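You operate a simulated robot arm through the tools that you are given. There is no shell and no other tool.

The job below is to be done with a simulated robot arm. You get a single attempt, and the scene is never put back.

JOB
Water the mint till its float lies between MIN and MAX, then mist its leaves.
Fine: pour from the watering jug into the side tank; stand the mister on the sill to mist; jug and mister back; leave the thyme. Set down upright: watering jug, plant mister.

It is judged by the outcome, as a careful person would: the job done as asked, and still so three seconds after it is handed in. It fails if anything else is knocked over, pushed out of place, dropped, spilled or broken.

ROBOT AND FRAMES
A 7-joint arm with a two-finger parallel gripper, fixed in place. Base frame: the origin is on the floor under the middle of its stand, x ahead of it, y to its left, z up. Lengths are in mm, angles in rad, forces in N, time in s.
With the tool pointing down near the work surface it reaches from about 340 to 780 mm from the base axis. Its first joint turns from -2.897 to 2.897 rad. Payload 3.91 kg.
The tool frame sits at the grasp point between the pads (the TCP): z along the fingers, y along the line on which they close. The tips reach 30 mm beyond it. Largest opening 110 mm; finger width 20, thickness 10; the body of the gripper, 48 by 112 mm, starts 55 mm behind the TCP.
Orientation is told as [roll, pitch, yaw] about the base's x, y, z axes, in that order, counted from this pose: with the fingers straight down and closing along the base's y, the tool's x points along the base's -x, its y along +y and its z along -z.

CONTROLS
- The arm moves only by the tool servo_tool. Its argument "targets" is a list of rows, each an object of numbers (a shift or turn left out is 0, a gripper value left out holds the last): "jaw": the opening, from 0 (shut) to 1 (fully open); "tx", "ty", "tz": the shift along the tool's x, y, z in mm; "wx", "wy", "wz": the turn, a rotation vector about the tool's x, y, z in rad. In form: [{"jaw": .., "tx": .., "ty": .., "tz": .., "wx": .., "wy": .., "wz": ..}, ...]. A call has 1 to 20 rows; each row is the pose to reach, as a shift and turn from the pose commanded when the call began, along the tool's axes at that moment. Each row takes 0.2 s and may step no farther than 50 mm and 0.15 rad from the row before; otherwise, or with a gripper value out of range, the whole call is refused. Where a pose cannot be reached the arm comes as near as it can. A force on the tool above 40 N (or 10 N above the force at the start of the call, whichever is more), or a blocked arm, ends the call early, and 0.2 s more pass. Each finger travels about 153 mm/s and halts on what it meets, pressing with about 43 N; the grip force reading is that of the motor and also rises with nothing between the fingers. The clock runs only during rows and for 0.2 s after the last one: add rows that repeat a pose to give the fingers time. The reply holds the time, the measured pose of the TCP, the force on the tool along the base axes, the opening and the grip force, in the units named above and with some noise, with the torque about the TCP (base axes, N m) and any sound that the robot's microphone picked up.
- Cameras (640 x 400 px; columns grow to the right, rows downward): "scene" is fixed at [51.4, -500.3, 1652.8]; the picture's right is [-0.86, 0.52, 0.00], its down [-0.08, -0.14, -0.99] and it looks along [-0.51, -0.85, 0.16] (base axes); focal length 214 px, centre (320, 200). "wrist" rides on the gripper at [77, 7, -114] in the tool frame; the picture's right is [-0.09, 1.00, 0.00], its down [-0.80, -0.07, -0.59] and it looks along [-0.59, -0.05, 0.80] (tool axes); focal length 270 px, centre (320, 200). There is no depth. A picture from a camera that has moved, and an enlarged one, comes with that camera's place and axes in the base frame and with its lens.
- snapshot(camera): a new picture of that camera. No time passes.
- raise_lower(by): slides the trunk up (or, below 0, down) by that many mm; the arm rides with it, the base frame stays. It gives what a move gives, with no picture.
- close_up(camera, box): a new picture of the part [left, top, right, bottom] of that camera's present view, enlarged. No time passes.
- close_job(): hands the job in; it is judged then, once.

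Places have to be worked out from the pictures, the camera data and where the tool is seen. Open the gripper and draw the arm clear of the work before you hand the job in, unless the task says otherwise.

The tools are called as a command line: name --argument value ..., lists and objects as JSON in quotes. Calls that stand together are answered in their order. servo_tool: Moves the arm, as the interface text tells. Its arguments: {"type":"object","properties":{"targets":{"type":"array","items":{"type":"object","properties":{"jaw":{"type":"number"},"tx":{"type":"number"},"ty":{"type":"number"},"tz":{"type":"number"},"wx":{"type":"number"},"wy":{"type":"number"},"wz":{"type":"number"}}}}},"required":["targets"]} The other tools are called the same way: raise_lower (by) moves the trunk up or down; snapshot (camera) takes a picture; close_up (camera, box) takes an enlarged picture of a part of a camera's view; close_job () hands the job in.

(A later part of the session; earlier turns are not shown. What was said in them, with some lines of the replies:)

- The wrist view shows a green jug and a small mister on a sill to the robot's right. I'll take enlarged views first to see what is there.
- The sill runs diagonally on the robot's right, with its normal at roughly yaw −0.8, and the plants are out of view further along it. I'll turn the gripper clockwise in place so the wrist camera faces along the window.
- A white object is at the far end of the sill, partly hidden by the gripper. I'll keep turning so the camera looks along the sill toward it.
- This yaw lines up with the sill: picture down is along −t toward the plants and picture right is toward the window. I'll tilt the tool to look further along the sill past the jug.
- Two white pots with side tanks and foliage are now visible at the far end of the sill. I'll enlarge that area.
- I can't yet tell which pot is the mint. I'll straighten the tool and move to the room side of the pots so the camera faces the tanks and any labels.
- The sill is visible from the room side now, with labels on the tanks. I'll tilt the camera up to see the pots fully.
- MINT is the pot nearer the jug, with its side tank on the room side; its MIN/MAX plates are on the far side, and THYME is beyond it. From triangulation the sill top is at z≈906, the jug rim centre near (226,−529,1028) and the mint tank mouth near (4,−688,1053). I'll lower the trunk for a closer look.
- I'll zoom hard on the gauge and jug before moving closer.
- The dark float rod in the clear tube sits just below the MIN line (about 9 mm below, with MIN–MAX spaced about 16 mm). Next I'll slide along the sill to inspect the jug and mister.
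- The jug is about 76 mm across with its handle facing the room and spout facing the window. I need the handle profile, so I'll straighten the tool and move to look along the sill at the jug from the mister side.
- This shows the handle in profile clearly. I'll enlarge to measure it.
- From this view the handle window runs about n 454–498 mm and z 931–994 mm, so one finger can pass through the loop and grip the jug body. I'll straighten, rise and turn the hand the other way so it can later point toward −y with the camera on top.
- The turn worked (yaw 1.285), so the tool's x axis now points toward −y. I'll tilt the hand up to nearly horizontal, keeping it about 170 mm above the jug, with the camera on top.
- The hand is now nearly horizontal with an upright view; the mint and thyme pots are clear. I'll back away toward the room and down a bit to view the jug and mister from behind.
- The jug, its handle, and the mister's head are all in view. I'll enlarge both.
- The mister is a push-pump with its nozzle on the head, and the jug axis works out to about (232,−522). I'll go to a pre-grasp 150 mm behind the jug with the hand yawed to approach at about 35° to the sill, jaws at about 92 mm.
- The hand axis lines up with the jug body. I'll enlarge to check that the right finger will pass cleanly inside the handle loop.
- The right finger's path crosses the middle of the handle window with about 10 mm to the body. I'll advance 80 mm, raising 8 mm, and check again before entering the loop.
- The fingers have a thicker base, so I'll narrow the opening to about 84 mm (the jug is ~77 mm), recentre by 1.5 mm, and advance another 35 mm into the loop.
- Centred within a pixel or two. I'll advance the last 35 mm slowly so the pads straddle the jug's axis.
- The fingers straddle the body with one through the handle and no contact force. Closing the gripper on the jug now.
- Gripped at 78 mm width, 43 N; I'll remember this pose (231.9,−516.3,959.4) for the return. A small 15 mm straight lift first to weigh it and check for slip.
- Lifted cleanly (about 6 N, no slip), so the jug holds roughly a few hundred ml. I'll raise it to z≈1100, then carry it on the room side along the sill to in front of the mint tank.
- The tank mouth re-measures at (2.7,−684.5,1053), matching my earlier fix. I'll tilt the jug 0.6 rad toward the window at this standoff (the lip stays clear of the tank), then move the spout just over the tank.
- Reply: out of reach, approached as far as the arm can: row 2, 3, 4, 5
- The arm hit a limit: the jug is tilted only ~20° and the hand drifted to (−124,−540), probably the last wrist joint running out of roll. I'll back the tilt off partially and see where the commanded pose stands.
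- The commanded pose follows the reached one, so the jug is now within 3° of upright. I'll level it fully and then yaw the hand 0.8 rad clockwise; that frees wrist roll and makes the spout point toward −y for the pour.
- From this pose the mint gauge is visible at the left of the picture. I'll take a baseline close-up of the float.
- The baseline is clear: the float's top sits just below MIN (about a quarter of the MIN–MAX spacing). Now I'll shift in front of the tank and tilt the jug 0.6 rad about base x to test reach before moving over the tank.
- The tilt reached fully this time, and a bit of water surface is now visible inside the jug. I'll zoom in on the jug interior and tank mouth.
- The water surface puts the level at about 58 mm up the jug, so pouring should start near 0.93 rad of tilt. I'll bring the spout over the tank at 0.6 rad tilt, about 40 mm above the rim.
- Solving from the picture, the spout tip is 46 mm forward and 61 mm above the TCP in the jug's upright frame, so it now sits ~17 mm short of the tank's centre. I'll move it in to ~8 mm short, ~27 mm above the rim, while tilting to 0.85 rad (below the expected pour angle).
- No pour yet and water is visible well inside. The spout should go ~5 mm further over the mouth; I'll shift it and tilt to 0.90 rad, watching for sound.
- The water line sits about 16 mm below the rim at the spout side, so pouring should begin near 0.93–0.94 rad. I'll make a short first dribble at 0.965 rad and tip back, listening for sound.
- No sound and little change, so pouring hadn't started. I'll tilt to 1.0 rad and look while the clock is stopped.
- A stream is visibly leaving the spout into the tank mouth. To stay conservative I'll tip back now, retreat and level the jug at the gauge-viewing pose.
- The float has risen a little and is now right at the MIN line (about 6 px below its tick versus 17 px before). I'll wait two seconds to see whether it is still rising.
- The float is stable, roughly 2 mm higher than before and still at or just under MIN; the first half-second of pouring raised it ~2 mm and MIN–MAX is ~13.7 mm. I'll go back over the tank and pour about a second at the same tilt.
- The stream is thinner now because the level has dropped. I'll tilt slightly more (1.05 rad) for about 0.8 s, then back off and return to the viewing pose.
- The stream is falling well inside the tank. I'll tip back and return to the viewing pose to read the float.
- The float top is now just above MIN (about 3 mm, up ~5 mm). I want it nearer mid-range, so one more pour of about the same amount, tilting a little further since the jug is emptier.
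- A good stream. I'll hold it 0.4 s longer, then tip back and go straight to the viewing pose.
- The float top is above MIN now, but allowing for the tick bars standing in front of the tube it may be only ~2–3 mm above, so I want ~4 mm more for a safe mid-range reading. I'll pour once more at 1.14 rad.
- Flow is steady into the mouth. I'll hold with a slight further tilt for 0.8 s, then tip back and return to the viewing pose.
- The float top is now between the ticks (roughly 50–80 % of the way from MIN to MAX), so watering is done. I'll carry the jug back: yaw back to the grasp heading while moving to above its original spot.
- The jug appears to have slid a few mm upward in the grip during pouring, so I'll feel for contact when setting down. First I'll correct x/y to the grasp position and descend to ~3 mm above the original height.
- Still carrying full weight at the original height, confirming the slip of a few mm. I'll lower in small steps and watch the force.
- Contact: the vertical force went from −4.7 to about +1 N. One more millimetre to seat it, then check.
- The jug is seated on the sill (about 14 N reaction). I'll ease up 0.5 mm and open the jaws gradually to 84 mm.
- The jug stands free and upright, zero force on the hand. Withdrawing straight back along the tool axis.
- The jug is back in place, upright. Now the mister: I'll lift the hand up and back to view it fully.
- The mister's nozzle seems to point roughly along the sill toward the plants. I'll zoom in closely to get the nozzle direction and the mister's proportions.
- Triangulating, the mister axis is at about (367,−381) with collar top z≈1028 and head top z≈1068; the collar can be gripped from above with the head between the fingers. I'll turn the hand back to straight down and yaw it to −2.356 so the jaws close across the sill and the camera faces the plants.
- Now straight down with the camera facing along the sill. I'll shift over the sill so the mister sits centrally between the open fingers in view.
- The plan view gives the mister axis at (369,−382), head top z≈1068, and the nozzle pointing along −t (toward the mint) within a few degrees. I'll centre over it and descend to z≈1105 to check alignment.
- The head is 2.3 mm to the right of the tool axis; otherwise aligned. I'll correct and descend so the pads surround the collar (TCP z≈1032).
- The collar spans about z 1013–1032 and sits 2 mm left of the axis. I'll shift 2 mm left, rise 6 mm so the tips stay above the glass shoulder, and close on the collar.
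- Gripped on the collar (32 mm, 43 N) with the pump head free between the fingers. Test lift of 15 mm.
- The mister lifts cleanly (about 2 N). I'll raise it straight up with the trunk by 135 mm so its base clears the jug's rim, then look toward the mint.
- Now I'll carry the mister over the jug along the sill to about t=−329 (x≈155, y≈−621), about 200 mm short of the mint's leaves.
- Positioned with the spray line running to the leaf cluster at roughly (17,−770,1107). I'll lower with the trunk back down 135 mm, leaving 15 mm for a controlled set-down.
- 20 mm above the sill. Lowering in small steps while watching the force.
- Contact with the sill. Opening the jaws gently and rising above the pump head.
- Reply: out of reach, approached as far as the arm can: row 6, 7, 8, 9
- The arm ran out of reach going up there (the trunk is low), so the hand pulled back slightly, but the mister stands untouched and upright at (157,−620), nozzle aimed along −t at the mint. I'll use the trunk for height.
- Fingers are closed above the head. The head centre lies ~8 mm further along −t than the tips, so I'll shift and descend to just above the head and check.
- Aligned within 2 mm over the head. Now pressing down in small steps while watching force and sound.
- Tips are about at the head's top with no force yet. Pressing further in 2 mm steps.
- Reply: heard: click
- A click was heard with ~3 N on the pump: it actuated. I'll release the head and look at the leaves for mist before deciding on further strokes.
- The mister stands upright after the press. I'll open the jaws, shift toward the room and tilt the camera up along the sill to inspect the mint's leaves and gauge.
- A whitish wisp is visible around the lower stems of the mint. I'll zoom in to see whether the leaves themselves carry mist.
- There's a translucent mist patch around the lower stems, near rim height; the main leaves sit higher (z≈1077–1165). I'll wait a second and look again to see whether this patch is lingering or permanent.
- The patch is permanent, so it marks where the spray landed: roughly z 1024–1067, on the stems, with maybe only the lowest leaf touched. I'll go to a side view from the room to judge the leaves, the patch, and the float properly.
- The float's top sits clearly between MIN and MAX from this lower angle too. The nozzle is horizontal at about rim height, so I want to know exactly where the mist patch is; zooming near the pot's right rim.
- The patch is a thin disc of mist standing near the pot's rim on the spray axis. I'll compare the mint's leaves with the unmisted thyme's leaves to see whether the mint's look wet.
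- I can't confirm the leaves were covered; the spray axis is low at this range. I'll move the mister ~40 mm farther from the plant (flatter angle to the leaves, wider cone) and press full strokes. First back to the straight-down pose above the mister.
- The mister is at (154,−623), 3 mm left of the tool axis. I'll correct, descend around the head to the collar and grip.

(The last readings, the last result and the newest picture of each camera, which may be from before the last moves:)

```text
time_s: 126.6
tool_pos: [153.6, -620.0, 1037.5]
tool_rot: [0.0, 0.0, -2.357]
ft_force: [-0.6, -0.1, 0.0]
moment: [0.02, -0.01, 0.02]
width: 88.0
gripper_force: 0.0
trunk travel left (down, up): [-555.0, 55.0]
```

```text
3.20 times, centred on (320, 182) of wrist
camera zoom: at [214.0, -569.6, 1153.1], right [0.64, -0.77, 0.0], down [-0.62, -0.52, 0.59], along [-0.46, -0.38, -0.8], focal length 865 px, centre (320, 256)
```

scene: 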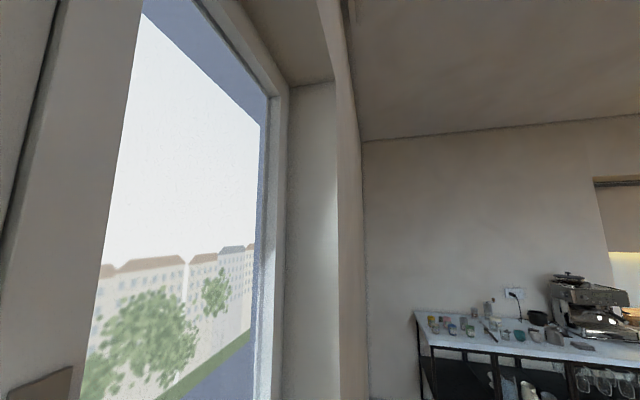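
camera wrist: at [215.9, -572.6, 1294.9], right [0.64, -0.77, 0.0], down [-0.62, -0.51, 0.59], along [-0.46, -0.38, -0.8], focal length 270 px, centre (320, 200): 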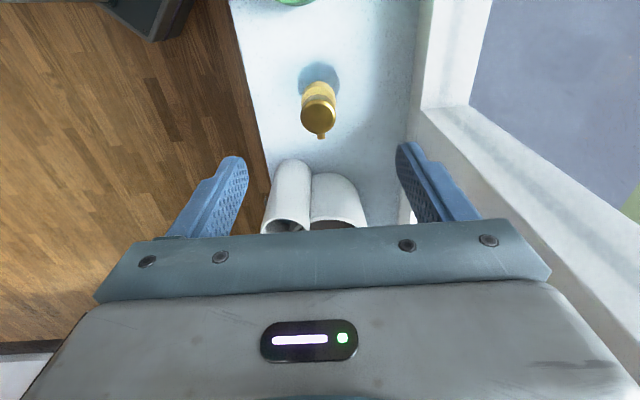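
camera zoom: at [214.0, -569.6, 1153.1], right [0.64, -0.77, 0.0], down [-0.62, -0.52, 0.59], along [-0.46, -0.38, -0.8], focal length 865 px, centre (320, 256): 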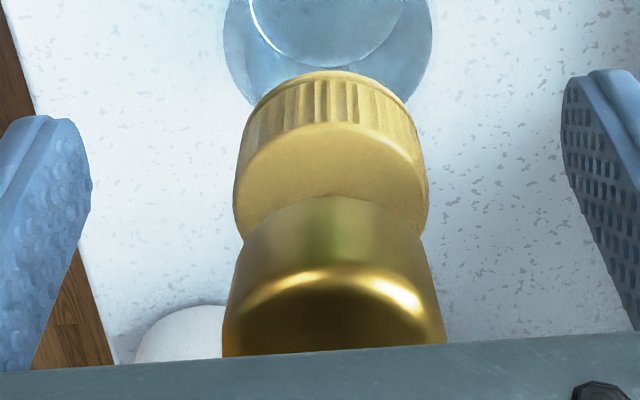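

Centred within 2 mm. Gripping the collar, lifting 25 mm, and moving 45 mm away from the plant.

servo_tool --targets '[{"ty": 1.6, "tz": -2}, {"jaw": 0.45, "ty": 1.6, "tz": -2}, {"jaw": 0.36, "ty": 1.6, "tz": -2}, {"jaw": 0.2, "ty": 1.6, "tz": -2}, {"jaw": 0.2, "ty": 1.6, "tz": -2}, {"jaw": 0.2, "ty": 1.6, "tz": -2}, {"jaw": 0.2, "ty": 1.6, "tz": -10}, {"jaw": 0.2, "ty": 1.6, "tz": -22}, {"jaw": 0.2, "ty": 1.6, "tz": -27}]'

servo_tool --targets '[{"tx": 12, "ty": 1.5}, {"tx": 24, "ty": 3}, {"tx": 36, "ty": 4.5}, {"tx": 45, "ty": 6}, {"tx": 45, "ty": 6}]'

snapshot --camera "wrist"

```text
time_s: 128.6
tool_pos: [156.0, -621.6, 1067.8]
tool_rot: [-0.001, 0.001, -2.356]
ft_force: [0.4, -0.7, -1.6]
moment: [0.02, 0.01, 0.0]
width: 31.8
gripper_force: 43.1
trunk travel left (down, up): [-555.0, 55.0]
```

```text
time_s: 129.8
tool_pos: [192.2, -593.4, 1066.2]
tool_rot: [0.0, 0.001, -2.357]
ft_force: [0.2, 0.4, -2.4]
moment: [0.01, 0.02, -0.03]
width: 31.8
gripper_force: 43.0
trunk travel left (down, up): [-555.0, 55.0]
```

```text
taken
camera wrist: at [250.9, -542.6, 1181.3], right [0.64, -0.77, 0.0], down [-0.62, -0.52, 0.59], along [-0.46, -0.38, -0.8], focal length 270 px, centre (320, 200)
```

wrist: 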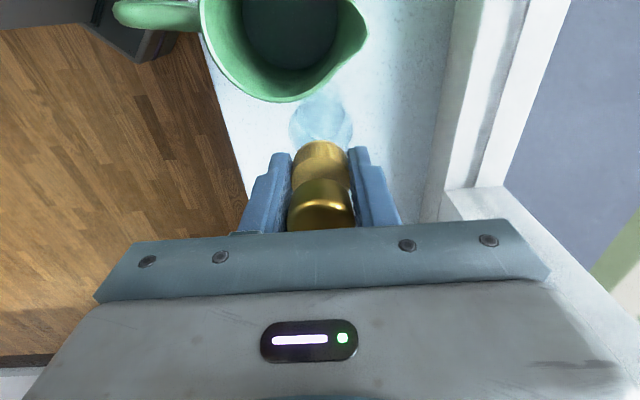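

Clear of the jug by about 20 mm. Lowering onto the sill with force checks.

servo_tool --targets '[{"tz": 9}, {"tz": 18}, {"tz": 23}, {"tz": 24.5}]'

servo_tool --targets '[{"tz": 0.8}, {"tz": 1.5}, {"tz": 1.5}]'

```text
time_s: 130.8
tool_pos: [190.7, -593.1, 1042.6]
tool_rot: [-0.001, 0.0, -2.356]
ft_force: [-0.4, 0.2, -2.1]
moment: [0.03, 0.0, -0.01]
width: 32.0
gripper_force: 43.4
trunk travel left (down, up): [-555.0, 55.0]
```

```text
time_s: 131.6
tool_pos: [189.9, -593.4, 1041.1]
tool_rot: [0.0, 0.001, -2.355]
ft_force: [0.4, -0.2, -1.5]
moment: [0.03, 0.0, 0.01]
width: 31.7
gripper_force: 42.8
trunk travel left (down, up): [-555.0, 55.0]
```

servo_tool --targets '[{"tz": 0.8}, {"tz": 1.6}, {"tz": 1.6}]'

```text
time_s: 132.4
tool_pos: [189.7, -594.4, 1040.4]
tool_rot: [0.002, 0.001, -2.357]
ft_force: [0.0, 1.3, 7.6]
moment: [0.24, 0.17, 0.04]
width: 31.8
gripper_force: 42.5
trunk travel left (down, up): [-555.0, 55.0]
```

Seated on the sill. Easing off, opening, and rising above the head, then closing the fingers for the press.

servo_tool --targets '[{"tz": -0.7}, {"jaw": 0.33, "tz": -0.7}, {"jaw": 0.4, "tz": -0.7}, {"jaw": 0.55, "tz": -0.7}, {"jaw": 0.7, "tz": -0.7}, {"tz": -15}, {"tz": -40}, {"tz": -70}, {"tz": -95}, {"tx": -3, "tz": -95}]'

close_up --camera "wrist" --box '[240, 80, 400, 230]'

```text
time_s: 134.6
tool_pos: [188.2, -596.3, 1134.7]
tool_rot: [0.001, 0.0, -2.356]
ft_force: [0.1, -1.1, -0.3]
moment: [0.01, 0.02, 0.0]
width: 76.9
gripper_force: 0.1
trunk travel left (down, up): [-555.0, 55.0]
```

```text
2.67 times, centred on (320, 155) of wrist
camera zoom: at [247.5, -545.2, 1249.1], right [0.64, -0.77, 0.0], down [-0.62, -0.52, 0.59], along [-0.46, -0.38, -0.8], focal length 721 px, centre (320, 320)
```

zoom: 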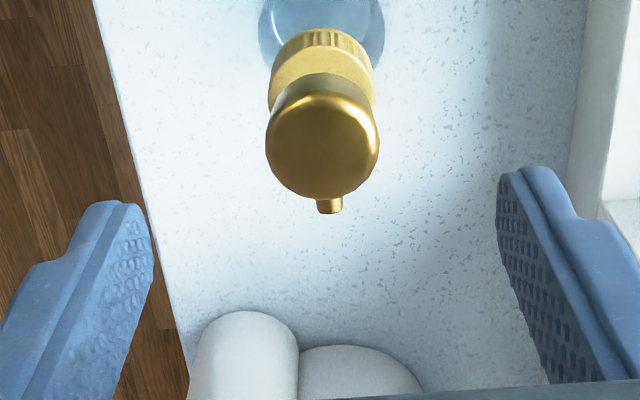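

Head is 2 mm from the tool axis. Closing the fingers and pressing a fuller stroke now.

servo_tool --targets '[{"jaw": 0.3, "tx": 2}, {"jaw": 0, "tx": 2}, {"jaw": 0, "tx": 2}, {"tx": 2, "tz": 18}, {"tx": 2, "tz": 32}, {"tx": 2, "tz": 37}, {"tx": 2, "tz": 40}, {"tx": 2, "tz": 43}]'

close_up --camera "wrist" --box '[260, 90, 380, 190]'

```text
time_s: 136.4
tool_pos: [191.5, -595.2, 1091.4]
tool_rot: [0.0, -0.001, -2.356]
ft_force: [0.0, -1.0, 2.3]
moment: [0.01, 0.04, 0.0]
width: 0.0
gripper_force: 38.0
trunk travel left (down, up): [-555.0, 55.0]
heard: click
```

```text
4.00 times, centred on (320, 140) of wrist
camera zoom: at [250.5, -543.9, 1205.8], right [0.64, -0.77, 0.0], down [-0.62, -0.52, 0.59], along [-0.46, -0.38, -0.8], focal length 1081 px, centre (320, 440)
```

zoom: 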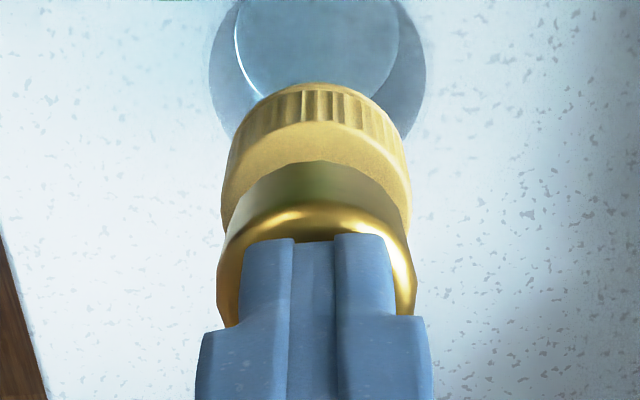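

Clicked again at ~5 mm travel. I'll press a few millimetres further to complete the stroke, then release.

servo_tool --targets '[{"tz": 2}, {"tz": 4}, {"tz": 4}]'

servo_tool --targets '[{"tz": -3}, {"tz": -8}, {"tz": -14}, {"tz": -20}, {"tz": -20}]'

snapshot --camera "wrist"

```text
time_s: 137.2
tool_pos: [190.7, -595.2, 1088.9]
tool_rot: [0.001, 0.0, -2.356]
ft_force: [0.8, -0.9, 2.0]
moment: [0.0, 0.0, 0.02]
width: 0.0
gripper_force: 37.8
trunk travel left (down, up): [-555.0, 55.0]
```

```text
time_s: 138.4
tool_pos: [190.7, -594.8, 1108.5]
tool_rot: [0.0, 0.0, -2.357]
ft_force: [-0.5, 0.1, -0.1]
moment: [0.02, 0.02, 0.01]
width: 0.0
gripper_force: 37.4
trunk travel left (down, up): [-555.0, 55.0]
```

```text
taken
camera wrist: at [250.1, -544.5, 1222.3], right [0.64, -0.77, 0.0], down [-0.62, -0.52, 0.59], along [-0.46, -0.38, -0.8], focal length 270 px, centre (320, 200)
```

wrist: 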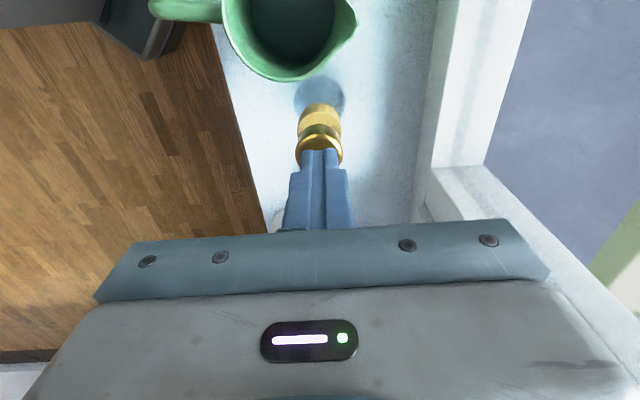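

I'll rise and tilt to look at the plant again and see where the mist patch is now.

servo_tool --targets '[{"tz": -40}, {"tz": -80}, {"tz": -115}, {"jaw": 0.8, "ty": -15, "tz": -115}]'

servo_tool --targets '[{"ty": -10, "wy": -0.14}, {"tx": 10, "ty": -20, "wy": -0.28}, {"tx": 20, "ty": -30, "wy": -0.42}, {"tx": 20, "ty": -30, "wy": -0.56}, {"tx": 20, "ty": -30, "wy": -0.56}]'

snapshot --camera "wrist"

close_up --camera "wrist" --box '[300, 80, 420, 230]'

```text
time_s: 139.4
tool_pos: [178.6, -583.2, 1223.9]
tool_rot: [0.002, 0.001, -2.355]
ft_force: [0.1, 0.6, 0.2]
moment: [0.0, -0.02, -0.03]
width: 87.8
gripper_force: 0.0
trunk travel left (down, up): [-555.0, 55.0]
```

```text
time_s: 140.6
tool_pos: [174.6, -549.3, 1222.2]
tool_rot: [0.003, -0.562, -2.358]
ft_force: [0.7, -0.7, -0.2]
moment: [-0.03, -0.01, 0.0]
width: 87.8
gripper_force: 0.0
trunk travel left (down, up): [-555.0, 55.0]
```

```text
taken
camera wrist: at [267.0, -463.9, 1278.7], right [0.65, -0.76, 0.05], down [-0.31, -0.2, 0.93], along [-0.69, -0.62, -0.37], focal length 270 px, centre (320, 200)
```

wrist: 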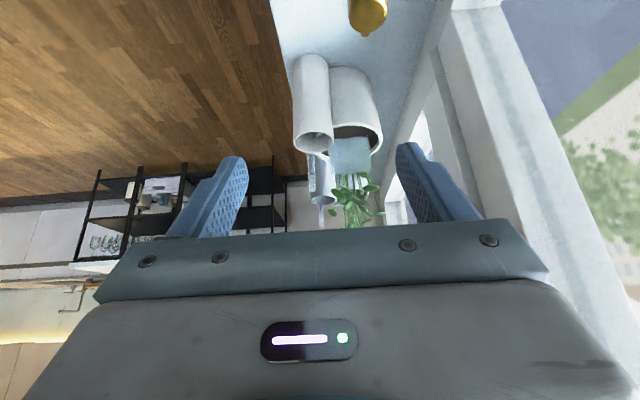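

```text
2.67 times, centred on (360, 155) of wrist
camera zoom: at [267.0, -463.9, 1278.7], right [0.65, -0.76, 0.05], down [-0.31, -0.2, 0.93], along [-0.69, -0.62, -0.37], focal length 721 px, centre (213, 320)
```

zoom: 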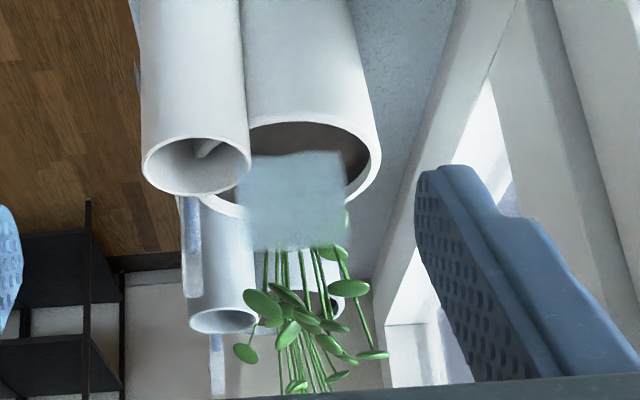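

The mist patch on the mint is now much denser, standing at the plant's near side and reaching the lower leaves; the thyme shows none. One more full stroke for good coverage: straighten and return above the head.

servo_tool --targets '[{"ty": 10, "wy": 0.14}, {"ty": 20, "wy": 0.28}, {"ty": 30, "wy": 0.42}, {"ty": 43.6, "wy": 0.56}, {"ty": 43.6, "wy": 0.56}]'

servo_tool --targets '[{"jaw": 0, "tx": -10}, {"tx": -21}, {"tx": -21, "tz": 40}, {"tx": -21, "tz": 80}, {"tx": -21, "tz": 100}, {"tx": -21, "tz": 100}]'

close_up --camera "wrist" --box '[240, 80, 400, 230]'

```text
time_s: 141.8
tool_pos: [205.1, -579.0, 1222.5]
tool_rot: [0.002, 0.001, -2.357]
ft_force: [0.2, 0.0, 0.0]
moment: [0.01, -0.01, 0.01]
width: 88.0
gripper_force: 0.1
trunk travel left (down, up): [-555.0, 55.0]
```

```text
time_s: 143.2
tool_pos: [189.7, -595.3, 1120.7]
tool_rot: [0.001, 0.001, -2.356]
ft_force: [0.4, 0.1, 0.1]
moment: [-0.01, 0.03, 0.01]
width: 0.1
gripper_force: 37.8
trunk travel left (down, up): [-555.0, 55.0]
```

```text
2.67 times, centred on (320, 155) of wrist
camera zoom: at [247.5, -543.3, 1236.7], right [0.64, -0.77, 0.0], down [-0.62, -0.52, 0.59], along [-0.46, -0.38, -0.8], focal length 721 px, centre (320, 320)
```

zoom: 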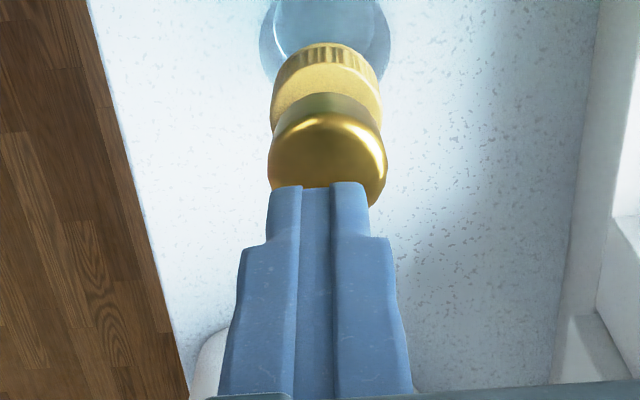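

Aligned within 2 mm. Pressing a full stroke again.

servo_tool --targets '[{"tx": 1.5, "ty": 1.5, "tz": 12}, {"tx": 1.5, "ty": 1.5, "tz": 21}, {"tx": 1.5, "ty": 1.5, "tz": 25}, {"tx": 1.5, "ty": 1.5, "tz": 29}, {"tx": 1.5, "ty": 1.5, "tz": 33}, {"tx": 1.5, "ty": 1.5, "tz": 33}]'

servo_tool --targets '[{"tz": -3}, {"tz": -8}, {"tz": -14}, {"tz": -25}, {"tz": -45}, {"jaw": 0.8, "tz": -60}, {"jaw": 0.8, "tz": -60}, {"jaw": 0.8, "tz": -60}]'

snapshot --camera "wrist"

close_up --camera "wrist" --box '[240, 80, 400, 230]'

```text
time_s: 144.6
tool_pos: [190.3, -593.5, 1089.9]
tool_rot: [0.002, -0.001, -2.357]
ft_force: [-0.5, -0.1, 2.1]
moment: [0.02, 0.05, -0.03]
width: 0.0
gripper_force: 37.7
trunk travel left (down, up): [-555.0, 55.0]
heard: click
```

```text
time_s: 146.4
tool_pos: [190.8, -594.7, 1149.7]
tool_rot: [0.0, 0.001, -2.356]
ft_force: [0.3, 0.0, 0.1]
moment: [0.02, -0.03, 0.01]
width: 87.9
gripper_force: 0.1
trunk travel left (down, up): [-555.0, 55.0]
```

```text
taken
camera wrist: at [249.9, -543.9, 1264.4], right [0.64, -0.77, 0.0], down [-0.62, -0.52, 0.59], along [-0.46, -0.38, -0.8], focal length 270 px, centre (320, 200)
```

wrist: 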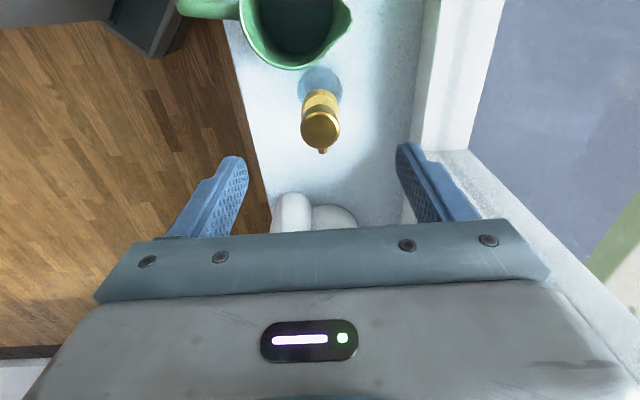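

```text
2.67 times, centred on (320, 155) of wrist
camera zoom: at [249.9, -543.9, 1264.4], right [0.64, -0.77, 0.0], down [-0.62, -0.52, 0.59], along [-0.46, -0.38, -0.8], focal length 721 px, centre (320, 320)
```

zoom: 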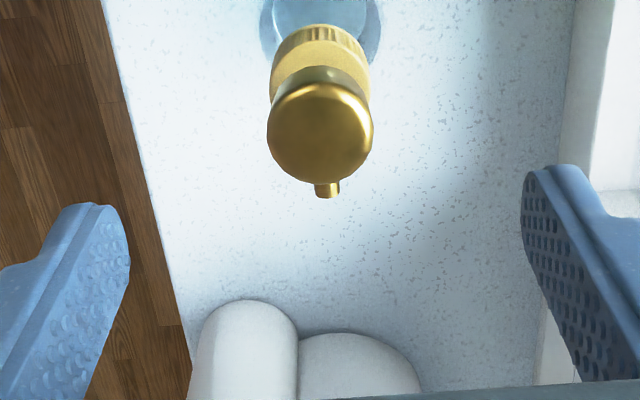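

Third click; the mister is still upright and centred. Descending to grip the collar again.

servo_tool --targets '[{"tz": 30}, {"tz": 60}, {"tz": 88}, {"tz": 104}, {"tz": 110}, {"tz": 110}, {"jaw": 0.45, "tz": 110}, {"jaw": 0.36, "tz": 110}, {"jaw": 0.2, "tz": 110}, {"jaw": 0.2, "tz": 110}, {"jaw": 0.2, "tz": 110}]'

close_up --camera "wrist" --box '[220, 120, 420, 245]'

```text
time_s: 148.8
tool_pos: [190.6, -594.1, 1040.8]
tool_rot: [0.001, 0.0, -2.357]
ft_force: [0.3, -0.3, 0.0]
moment: [-0.04, 0.01, 0.01]
width: 31.7
gripper_force: 42.7
trunk travel left (down, up): [-555.0, 55.0]
```

```text
3.20 times, centred on (320, 182) of wrist
camera zoom: at [249.7, -543.1, 1154.9], right [0.64, -0.77, 0.0], down [-0.62, -0.52, 0.59], along [-0.46, -0.38, -0.8], focal length 865 px, centre (320, 256)
```

zoom: 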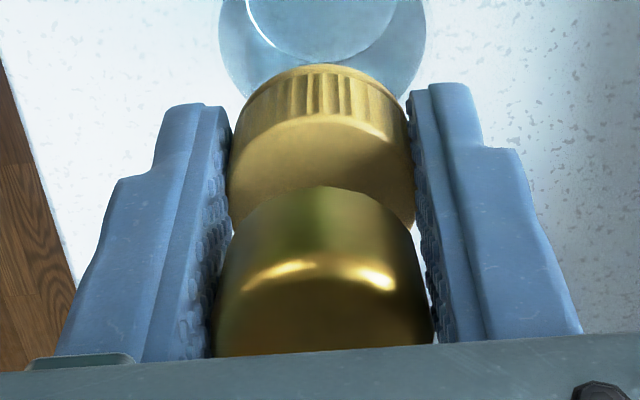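

Gripped as before. Lifting 145 mm to clear the jug, then carrying it back along the sill to its original spot.

servo_tool --targets '[{"tz": -15}, {"tz": -45}, {"tz": -75}, {"tz": -105}, {"tz": -135}, {"tz": -148}, {"tz": -148}]'

servo_tool --targets '[{"tx": 31, "ty": -2.6}, {"tx": 62, "ty": -5.3}, {"tx": 93, "ty": -7.9}, {"tx": 124, "ty": -10.6}, {"tx": 155, "ty": -13.2}, {"tx": 186, "ty": -15.9}, {"tx": 217, "ty": -18.5}, {"tx": 248, "ty": -21.2}, {"tx": 278.6, "ty": -23.8}, {"tx": 278.6, "ty": -23.8}]'

snapshot --camera "wrist"

```text
time_s: 150.4
tool_pos: [189.5, -593.9, 1187.5]
tool_rot: [-0.001, 0.0, -2.357]
ft_force: [-0.3, -0.2, -1.4]
moment: [-0.01, 0.04, 0.02]
width: 31.6
gripper_force: 42.6
trunk travel left (down, up): [-555.0, 55.0]
```

```text
time_s: 152.6
tool_pos: [372.1, -380.8, 1188.8]
tool_rot: [0.001, 0.001, -2.357]
ft_force: [-0.1, 0.7, -1.9]
moment: [0.01, -0.01, 0.0]
width: 32.0
gripper_force: 42.7
trunk travel left (down, up): [-555.0, 55.0]
```

```text
taken
camera wrist: at [432.3, -330.2, 1302.3], right [0.64, -0.77, 0.0], down [-0.62, -0.52, 0.59], along [-0.46, -0.38, -0.8], focal length 270 px, centre (320, 200)
```

wrist: 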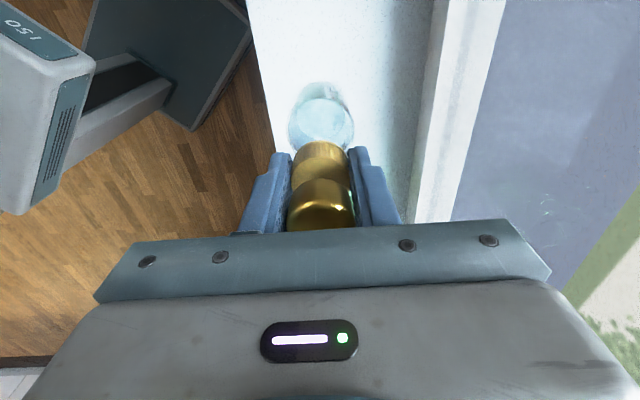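

Above the original spot within ~1 mm. Lowering to just above the sill, then feeling for contact.

servo_tool --targets '[{"ty": -1, "tz": 30}, {"ty": -1, "tz": 60}, {"ty": -1, "tz": 90}, {"ty": -1, "tz": 118}, {"ty": -1, "tz": 135}, {"ty": -1, "tz": 143}, {"ty": -1, "tz": 146}]'

servo_tool --targets '[{"tz": 0.8}, {"tz": 1.6}, {"tz": 1.6}]'

```text
time_s: 154.2
tool_pos: [372.1, -379.5, 1040.5]
tool_rot: [0.001, 0.0, -2.356]
ft_force: [-0.3, -0.2, -2.8]
moment: [0.01, -0.02, -0.02]
width: 31.6
gripper_force: 42.9
trunk travel left (down, up): [-555.0, 55.0]
```

```text
time_s: 155.0
tool_pos: [371.0, -378.9, 1039.4]
tool_rot: [0.005, 0.001, -2.357]
ft_force: [1.2, 0.8, 8.9]
moment: [0.23, -0.02, -0.01]
width: 31.9
gripper_force: 42.9
trunk travel left (down, up): [-555.0, 55.0]
```

The mister is seated (force up to +9 N). Easing off slightly, opening gently and rising clear.

servo_tool --targets '[{"tz": -0.9}, {"jaw": 0.33, "tz": -0.9}, {"jaw": 0.4, "tz": -0.9}, {"jaw": 0.55, "tz": -0.9}, {"jaw": 0.75, "tz": -0.9}, {"jaw": 0.8, "tz": -15}, {"tz": -40}, {"tz": -75}, {"tz": -110}, {"tz": -150}, {"tz": -185}]'

snapshot --camera "wrist"

close_up --camera "wrist" --box '[240, 40, 400, 220]'

```text
time_s: 157.4
tool_pos: [369.0, -379.0, 1226.4]
tool_rot: [0.0, 0.0, -2.357]
ft_force: [0.3, 0.3, 0.0]
moment: [-0.04, 0.01, -0.01]
width: 87.8
gripper_force: 0.0
trunk travel left (down, up): [-555.0, 55.0]
```

```text
taken
camera wrist: at [429.4, -327.8, 1340.7], right [0.64, -0.77, 0.0], down [-0.62, -0.52, 0.59], along [-0.46, -0.38, -0.8], focal length 270 px, centre (320, 200)
```

wrist: 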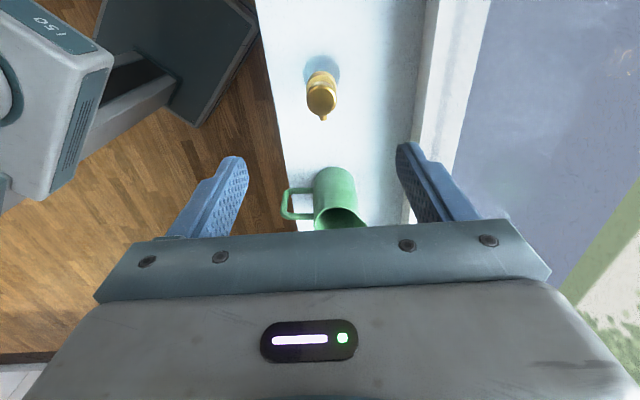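

```text
2.22 times, centred on (320, 130) of wrist
camera zoom: at [429.4, -327.8, 1340.7], right [0.64, -0.77, 0.0], down [-0.62, -0.52, 0.59], along [-0.46, -0.38, -0.8], focal length 601 px, centre (320, 356)
```

zoom: 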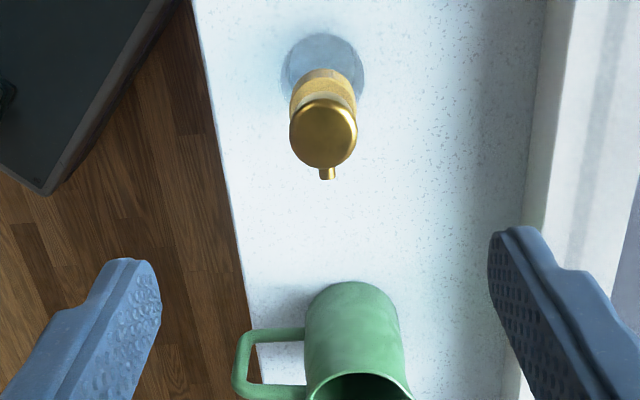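

Jug and mister are both back and upright. I'll draw the arm back over the room side and tilt for a last look along the sill at everything.

servo_tool --targets '[{"ty": -30, "tz": -20}, {"ty": -60, "tz": -40}, {"ty": -90, "tz": -60}, {"ty": -120, "tz": -80}, {"ty": -150, "tz": -100}]'

servo_tool --targets '[{"tx": -20, "wy": -0.14}, {"tx": -40, "wy": -0.28}, {"tx": -60, "wy": -0.42}, {"tx": -80, "wy": -0.56}, {"tx": -80, "wy": -0.6}]'

snapshot --camera "wrist"

close_up --camera "wrist" --box '[340, 0, 520, 180]'

```text
time_s: 158.6
tool_pos: [263.7, -271.0, 1326.8]
tool_rot: [0.002, 0.001, -2.356]
ft_force: [-0.9, 0.5, -0.4]
moment: [-0.02, -0.02, 0.01]
width: 88.2
gripper_force: 0.0
trunk travel left (down, up): [-555.0, 55.0]
```

```text
time_s: 159.8
tool_pos: [207.0, -331.1, 1325.8]
tool_rot: [0.003, -0.602, -2.355]
ft_force: [-0.4, 0.1, 0.4]
moment: [-0.01, 0.0, 0.02]
width: 87.7
gripper_force: 0.0
trunk travel left (down, up): [-555.0, 55.0]
```

```text
taken
camera wrist: at [303.7, -243.5, 1375.7], right [0.65, -0.76, 0.05], down [-0.28, -0.18, 0.94], along [-0.7, -0.63, -0.33], focal length 270 px, centre (320, 200)
```

wrist: 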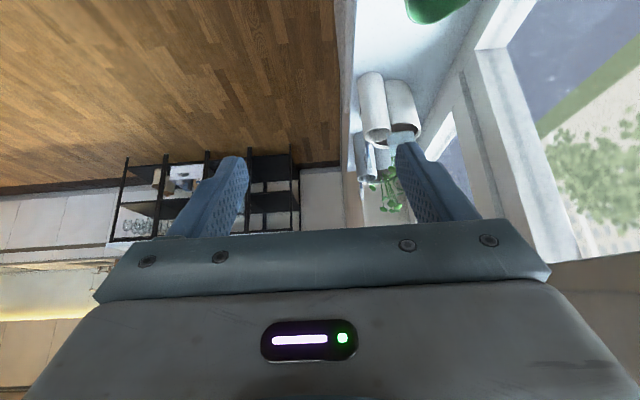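

```text
2.22 times, centred on (430, 90) of wrist
camera zoom: at [303.7, -243.5, 1375.7], right [0.65, -0.76, 0.05], down [-0.28, -0.18, 0.94], along [-0.7, -0.63, -0.33], focal length 601 px, centre (76, 444)
```

zoom: 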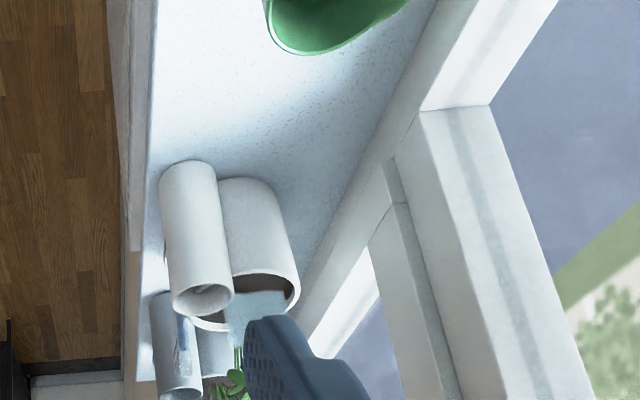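

Everything stands in order. As a last verification of both the float and where the mist settled, I'll take the side view from the room once more.

servo_tool --targets '[{"wy": 0.14}, {"wy": 0.28}, {"wy": 0.42}, {"wy": 0.56}, {"wy": 0.6}]'

servo_tool --targets '[{"tx": -34, "ty": -6, "tz": 8, "wz": -0.14}, {"tx": -68, "ty": -12, "tz": 16, "wz": -0.28}, {"tx": -102, "ty": -18, "tz": 24, "wz": -0.42}, {"tx": -136, "ty": -24, "tz": 32, "wz": -0.56}, {"tx": -170, "ty": -30, "tz": 40, "wz": -0.7}, {"tx": -204, "ty": -36, "tz": 48, "wz": -0.84}, {"tx": -238, "ty": -42, "tz": 56, "wz": -0.98}, {"tx": -272, "ty": -48, "tz": 64, "wz": -1.12}, {"tx": -306, "ty": -54, "tz": 72, "wz": -1.26}, {"tx": -340, "ty": -60, "tz": 84, "wz": -1.4}, {"tx": -374, "ty": -68, "tz": 96, "wz": -1.536}]'

servo_tool --targets '[{"wy": -0.14}, {"wy": -0.28}, {"wy": -0.42}, {"wy": -0.56}, {"wy": -0.6}]'

snapshot --camera "wrist"

```text
time_s: 161.0
tool_pos: [208.5, -330.8, 1325.8]
tool_rot: [0.002, 0.0, -2.356]
ft_force: [-0.2, -0.4, -0.5]
moment: [-0.02, -0.01, 0.0]
width: 88.1
gripper_force: 0.1
trunk travel left (down, up): [-555.0, 55.0]
```

```text
time_s: 163.4
tool_pos: [-105.7, -547.6, 1229.2]
tool_rot: [0.001, 0.0, -0.82]
ft_force: [0.0, -0.6, 0.4]
moment: [-0.01, -0.02, 0.03]
width: 87.9
gripper_force: 0.2
trunk travel left (down, up): [-555.0, 55.0]
```

```text
time_s: 164.6
tool_pos: [-103.9, -546.1, 1228.9]
tool_rot: [-0.001, -0.603, -0.821]
ft_force: [0.3, 0.1, 0.3]
moment: [0.01, 0.01, 0.01]
width: 88.1
gripper_force: 0.1
trunk travel left (down, up): [-555.0, 55.0]
```

```text
taken
camera wrist: at [-186.7, -447.3, 1279.4], right [0.78, 0.63, 0.05], down [0.17, -0.28, 0.94], along [0.61, -0.73, -0.33], focal length 270 px, centre (320, 200)
```

wrist: 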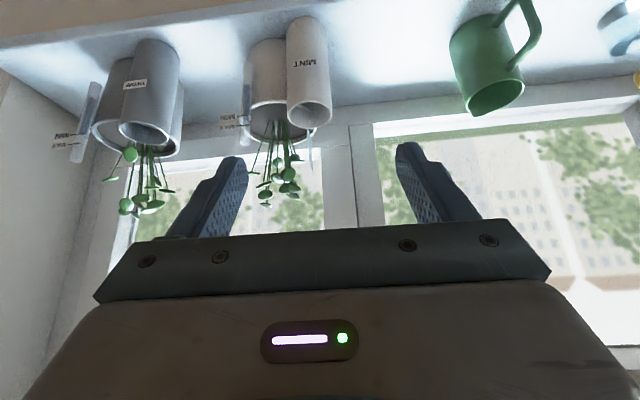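

close_up --camera "wrist" --box '[225, 85, 325, 150]'

close_up --camera "wrist" --box '[240, 100, 345, 205]'

```text
6.15 times, centred on (275, 118) of wrist
camera zoom: at [-186.7, -447.3, 1279.4], right [0.78, 0.63, 0.05], down [0.17, -0.28, 0.94], along [0.61, -0.73, -0.33], focal length 1663 px, centre (597, 708)
```

zoom: 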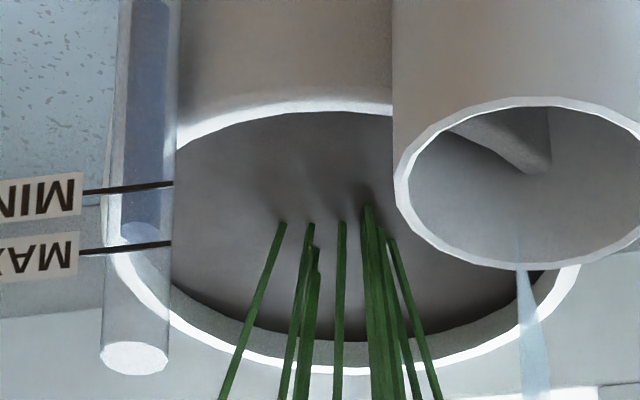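

```text
3.81 times, centred on (292, 152) of wrist
camera zoom: at [-186.7, -447.3, 1279.4], right [0.78, 0.63, 0.05], down [0.17, -0.28, 0.94], along [0.61, -0.73, -0.33], focal length 1030 px, centre (425, 381)
```

zoom: 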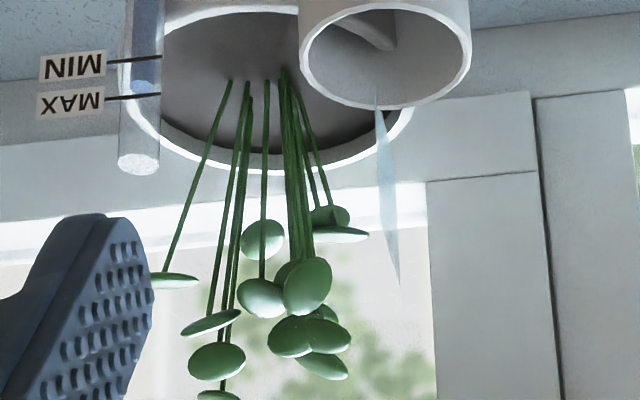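

The float top is clearly between MIN and MAX, and the mist veil sits on the mint at the same spot and has grown denser with each spray; thyme is untouched. I'll straighten, open the gripper and draw the arm back clear of the work.

servo_tool --targets '[{"jaw": 1, "wy": 0.14}, {"wy": 0.28}, {"wy": 0.42}, {"wy": 0.56}, {"wy": 0.6}]'

servo_tool --targets '[{"tx": 8, "ty": 35, "tz": -12}, {"tx": 16, "ty": 70, "tz": -24}, {"tx": 24, "ty": 105, "tz": -36}, {"tx": 32, "ty": 140, "tz": -48}, {"tx": 40, "ty": 175, "tz": -60}, {"tx": 48, "ty": 210, "tz": -72}, {"tx": 56, "ty": 245, "tz": -84}, {"tx": 64, "ty": 280, "tz": -96}, {"tx": 72, "ty": 315, "tz": -108}, {"tx": 77, "ty": 350, "tz": -120}, {"tx": 77, "ty": 350, "tz": -120}]'

snapshot --camera "wrist"

```text
time_s: 165.8
tool_pos: [-104.9, -546.6, 1229.2]
tool_rot: [-0.001, 0.002, -0.821]
ft_force: [0.4, -0.4, 0.4]
moment: [-0.02, -0.01, -0.01]
width: 110.0
gripper_force: 0.0
trunk travel left (down, up): [-555.0, 55.0]
```

```text
time_s: 168.2
tool_pos: [101.7, -252.8, 1347.6]
tool_rot: [-0.002, 0.0, -0.82]
ft_force: [-0.8, 0.2, -0.4]
moment: [-0.01, -0.01, 0.01]
width: 109.8
gripper_force: 0.0
trunk travel left (down, up): [-555.0, 55.0]
```

```text
taken
camera wrist: at [53.8, -190.7, 1462.2], right [0.79, 0.61, 0.0], down [0.49, -0.63, 0.59], along [0.37, -0.47, -0.8], focal length 270 px, centre (320, 200)
```

wrist: 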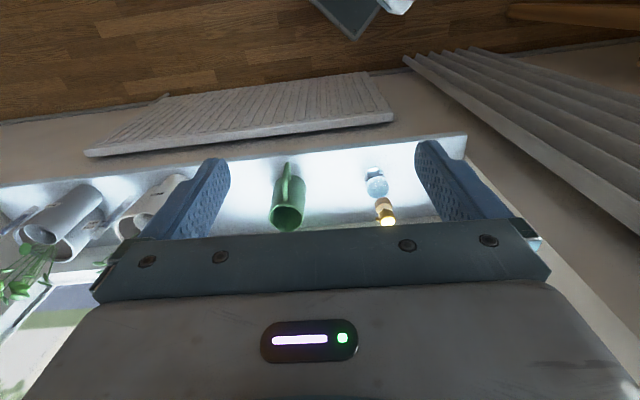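

The jug and mister are upright in their original places, the pots haven't moved, the gripper is open and the arm is clear of the sill. Handing in the job.

close_job

```text
The job is handed in.
```

The mint is watered, its leaves have been sprayed with the mister, and I've handed the job in. I can't confirm how well the mist covered the upper leaves.

- **Watering:** I poured from the jug into the mint's side tank in four small pours. At my last look the float's top was between MIN and MAX, about half to three-quarters of the way up. I saw no spills.
- **Misting:** I stood the mister on the sill facing the mint and pressed the pump three times, with a click each time. The nozzle sprays level at about the height of the pot's rim. The mist I could see was around the stems and lower leaves, and most of the leaves sit higher than that.
- **Put back:** The jug and mister are upright, within a few millimetres of where they started.
- **Thyme:** I left it alone and saw no mist on it.
- **Arm:** The gripper is open and the arm is clear of the sill.
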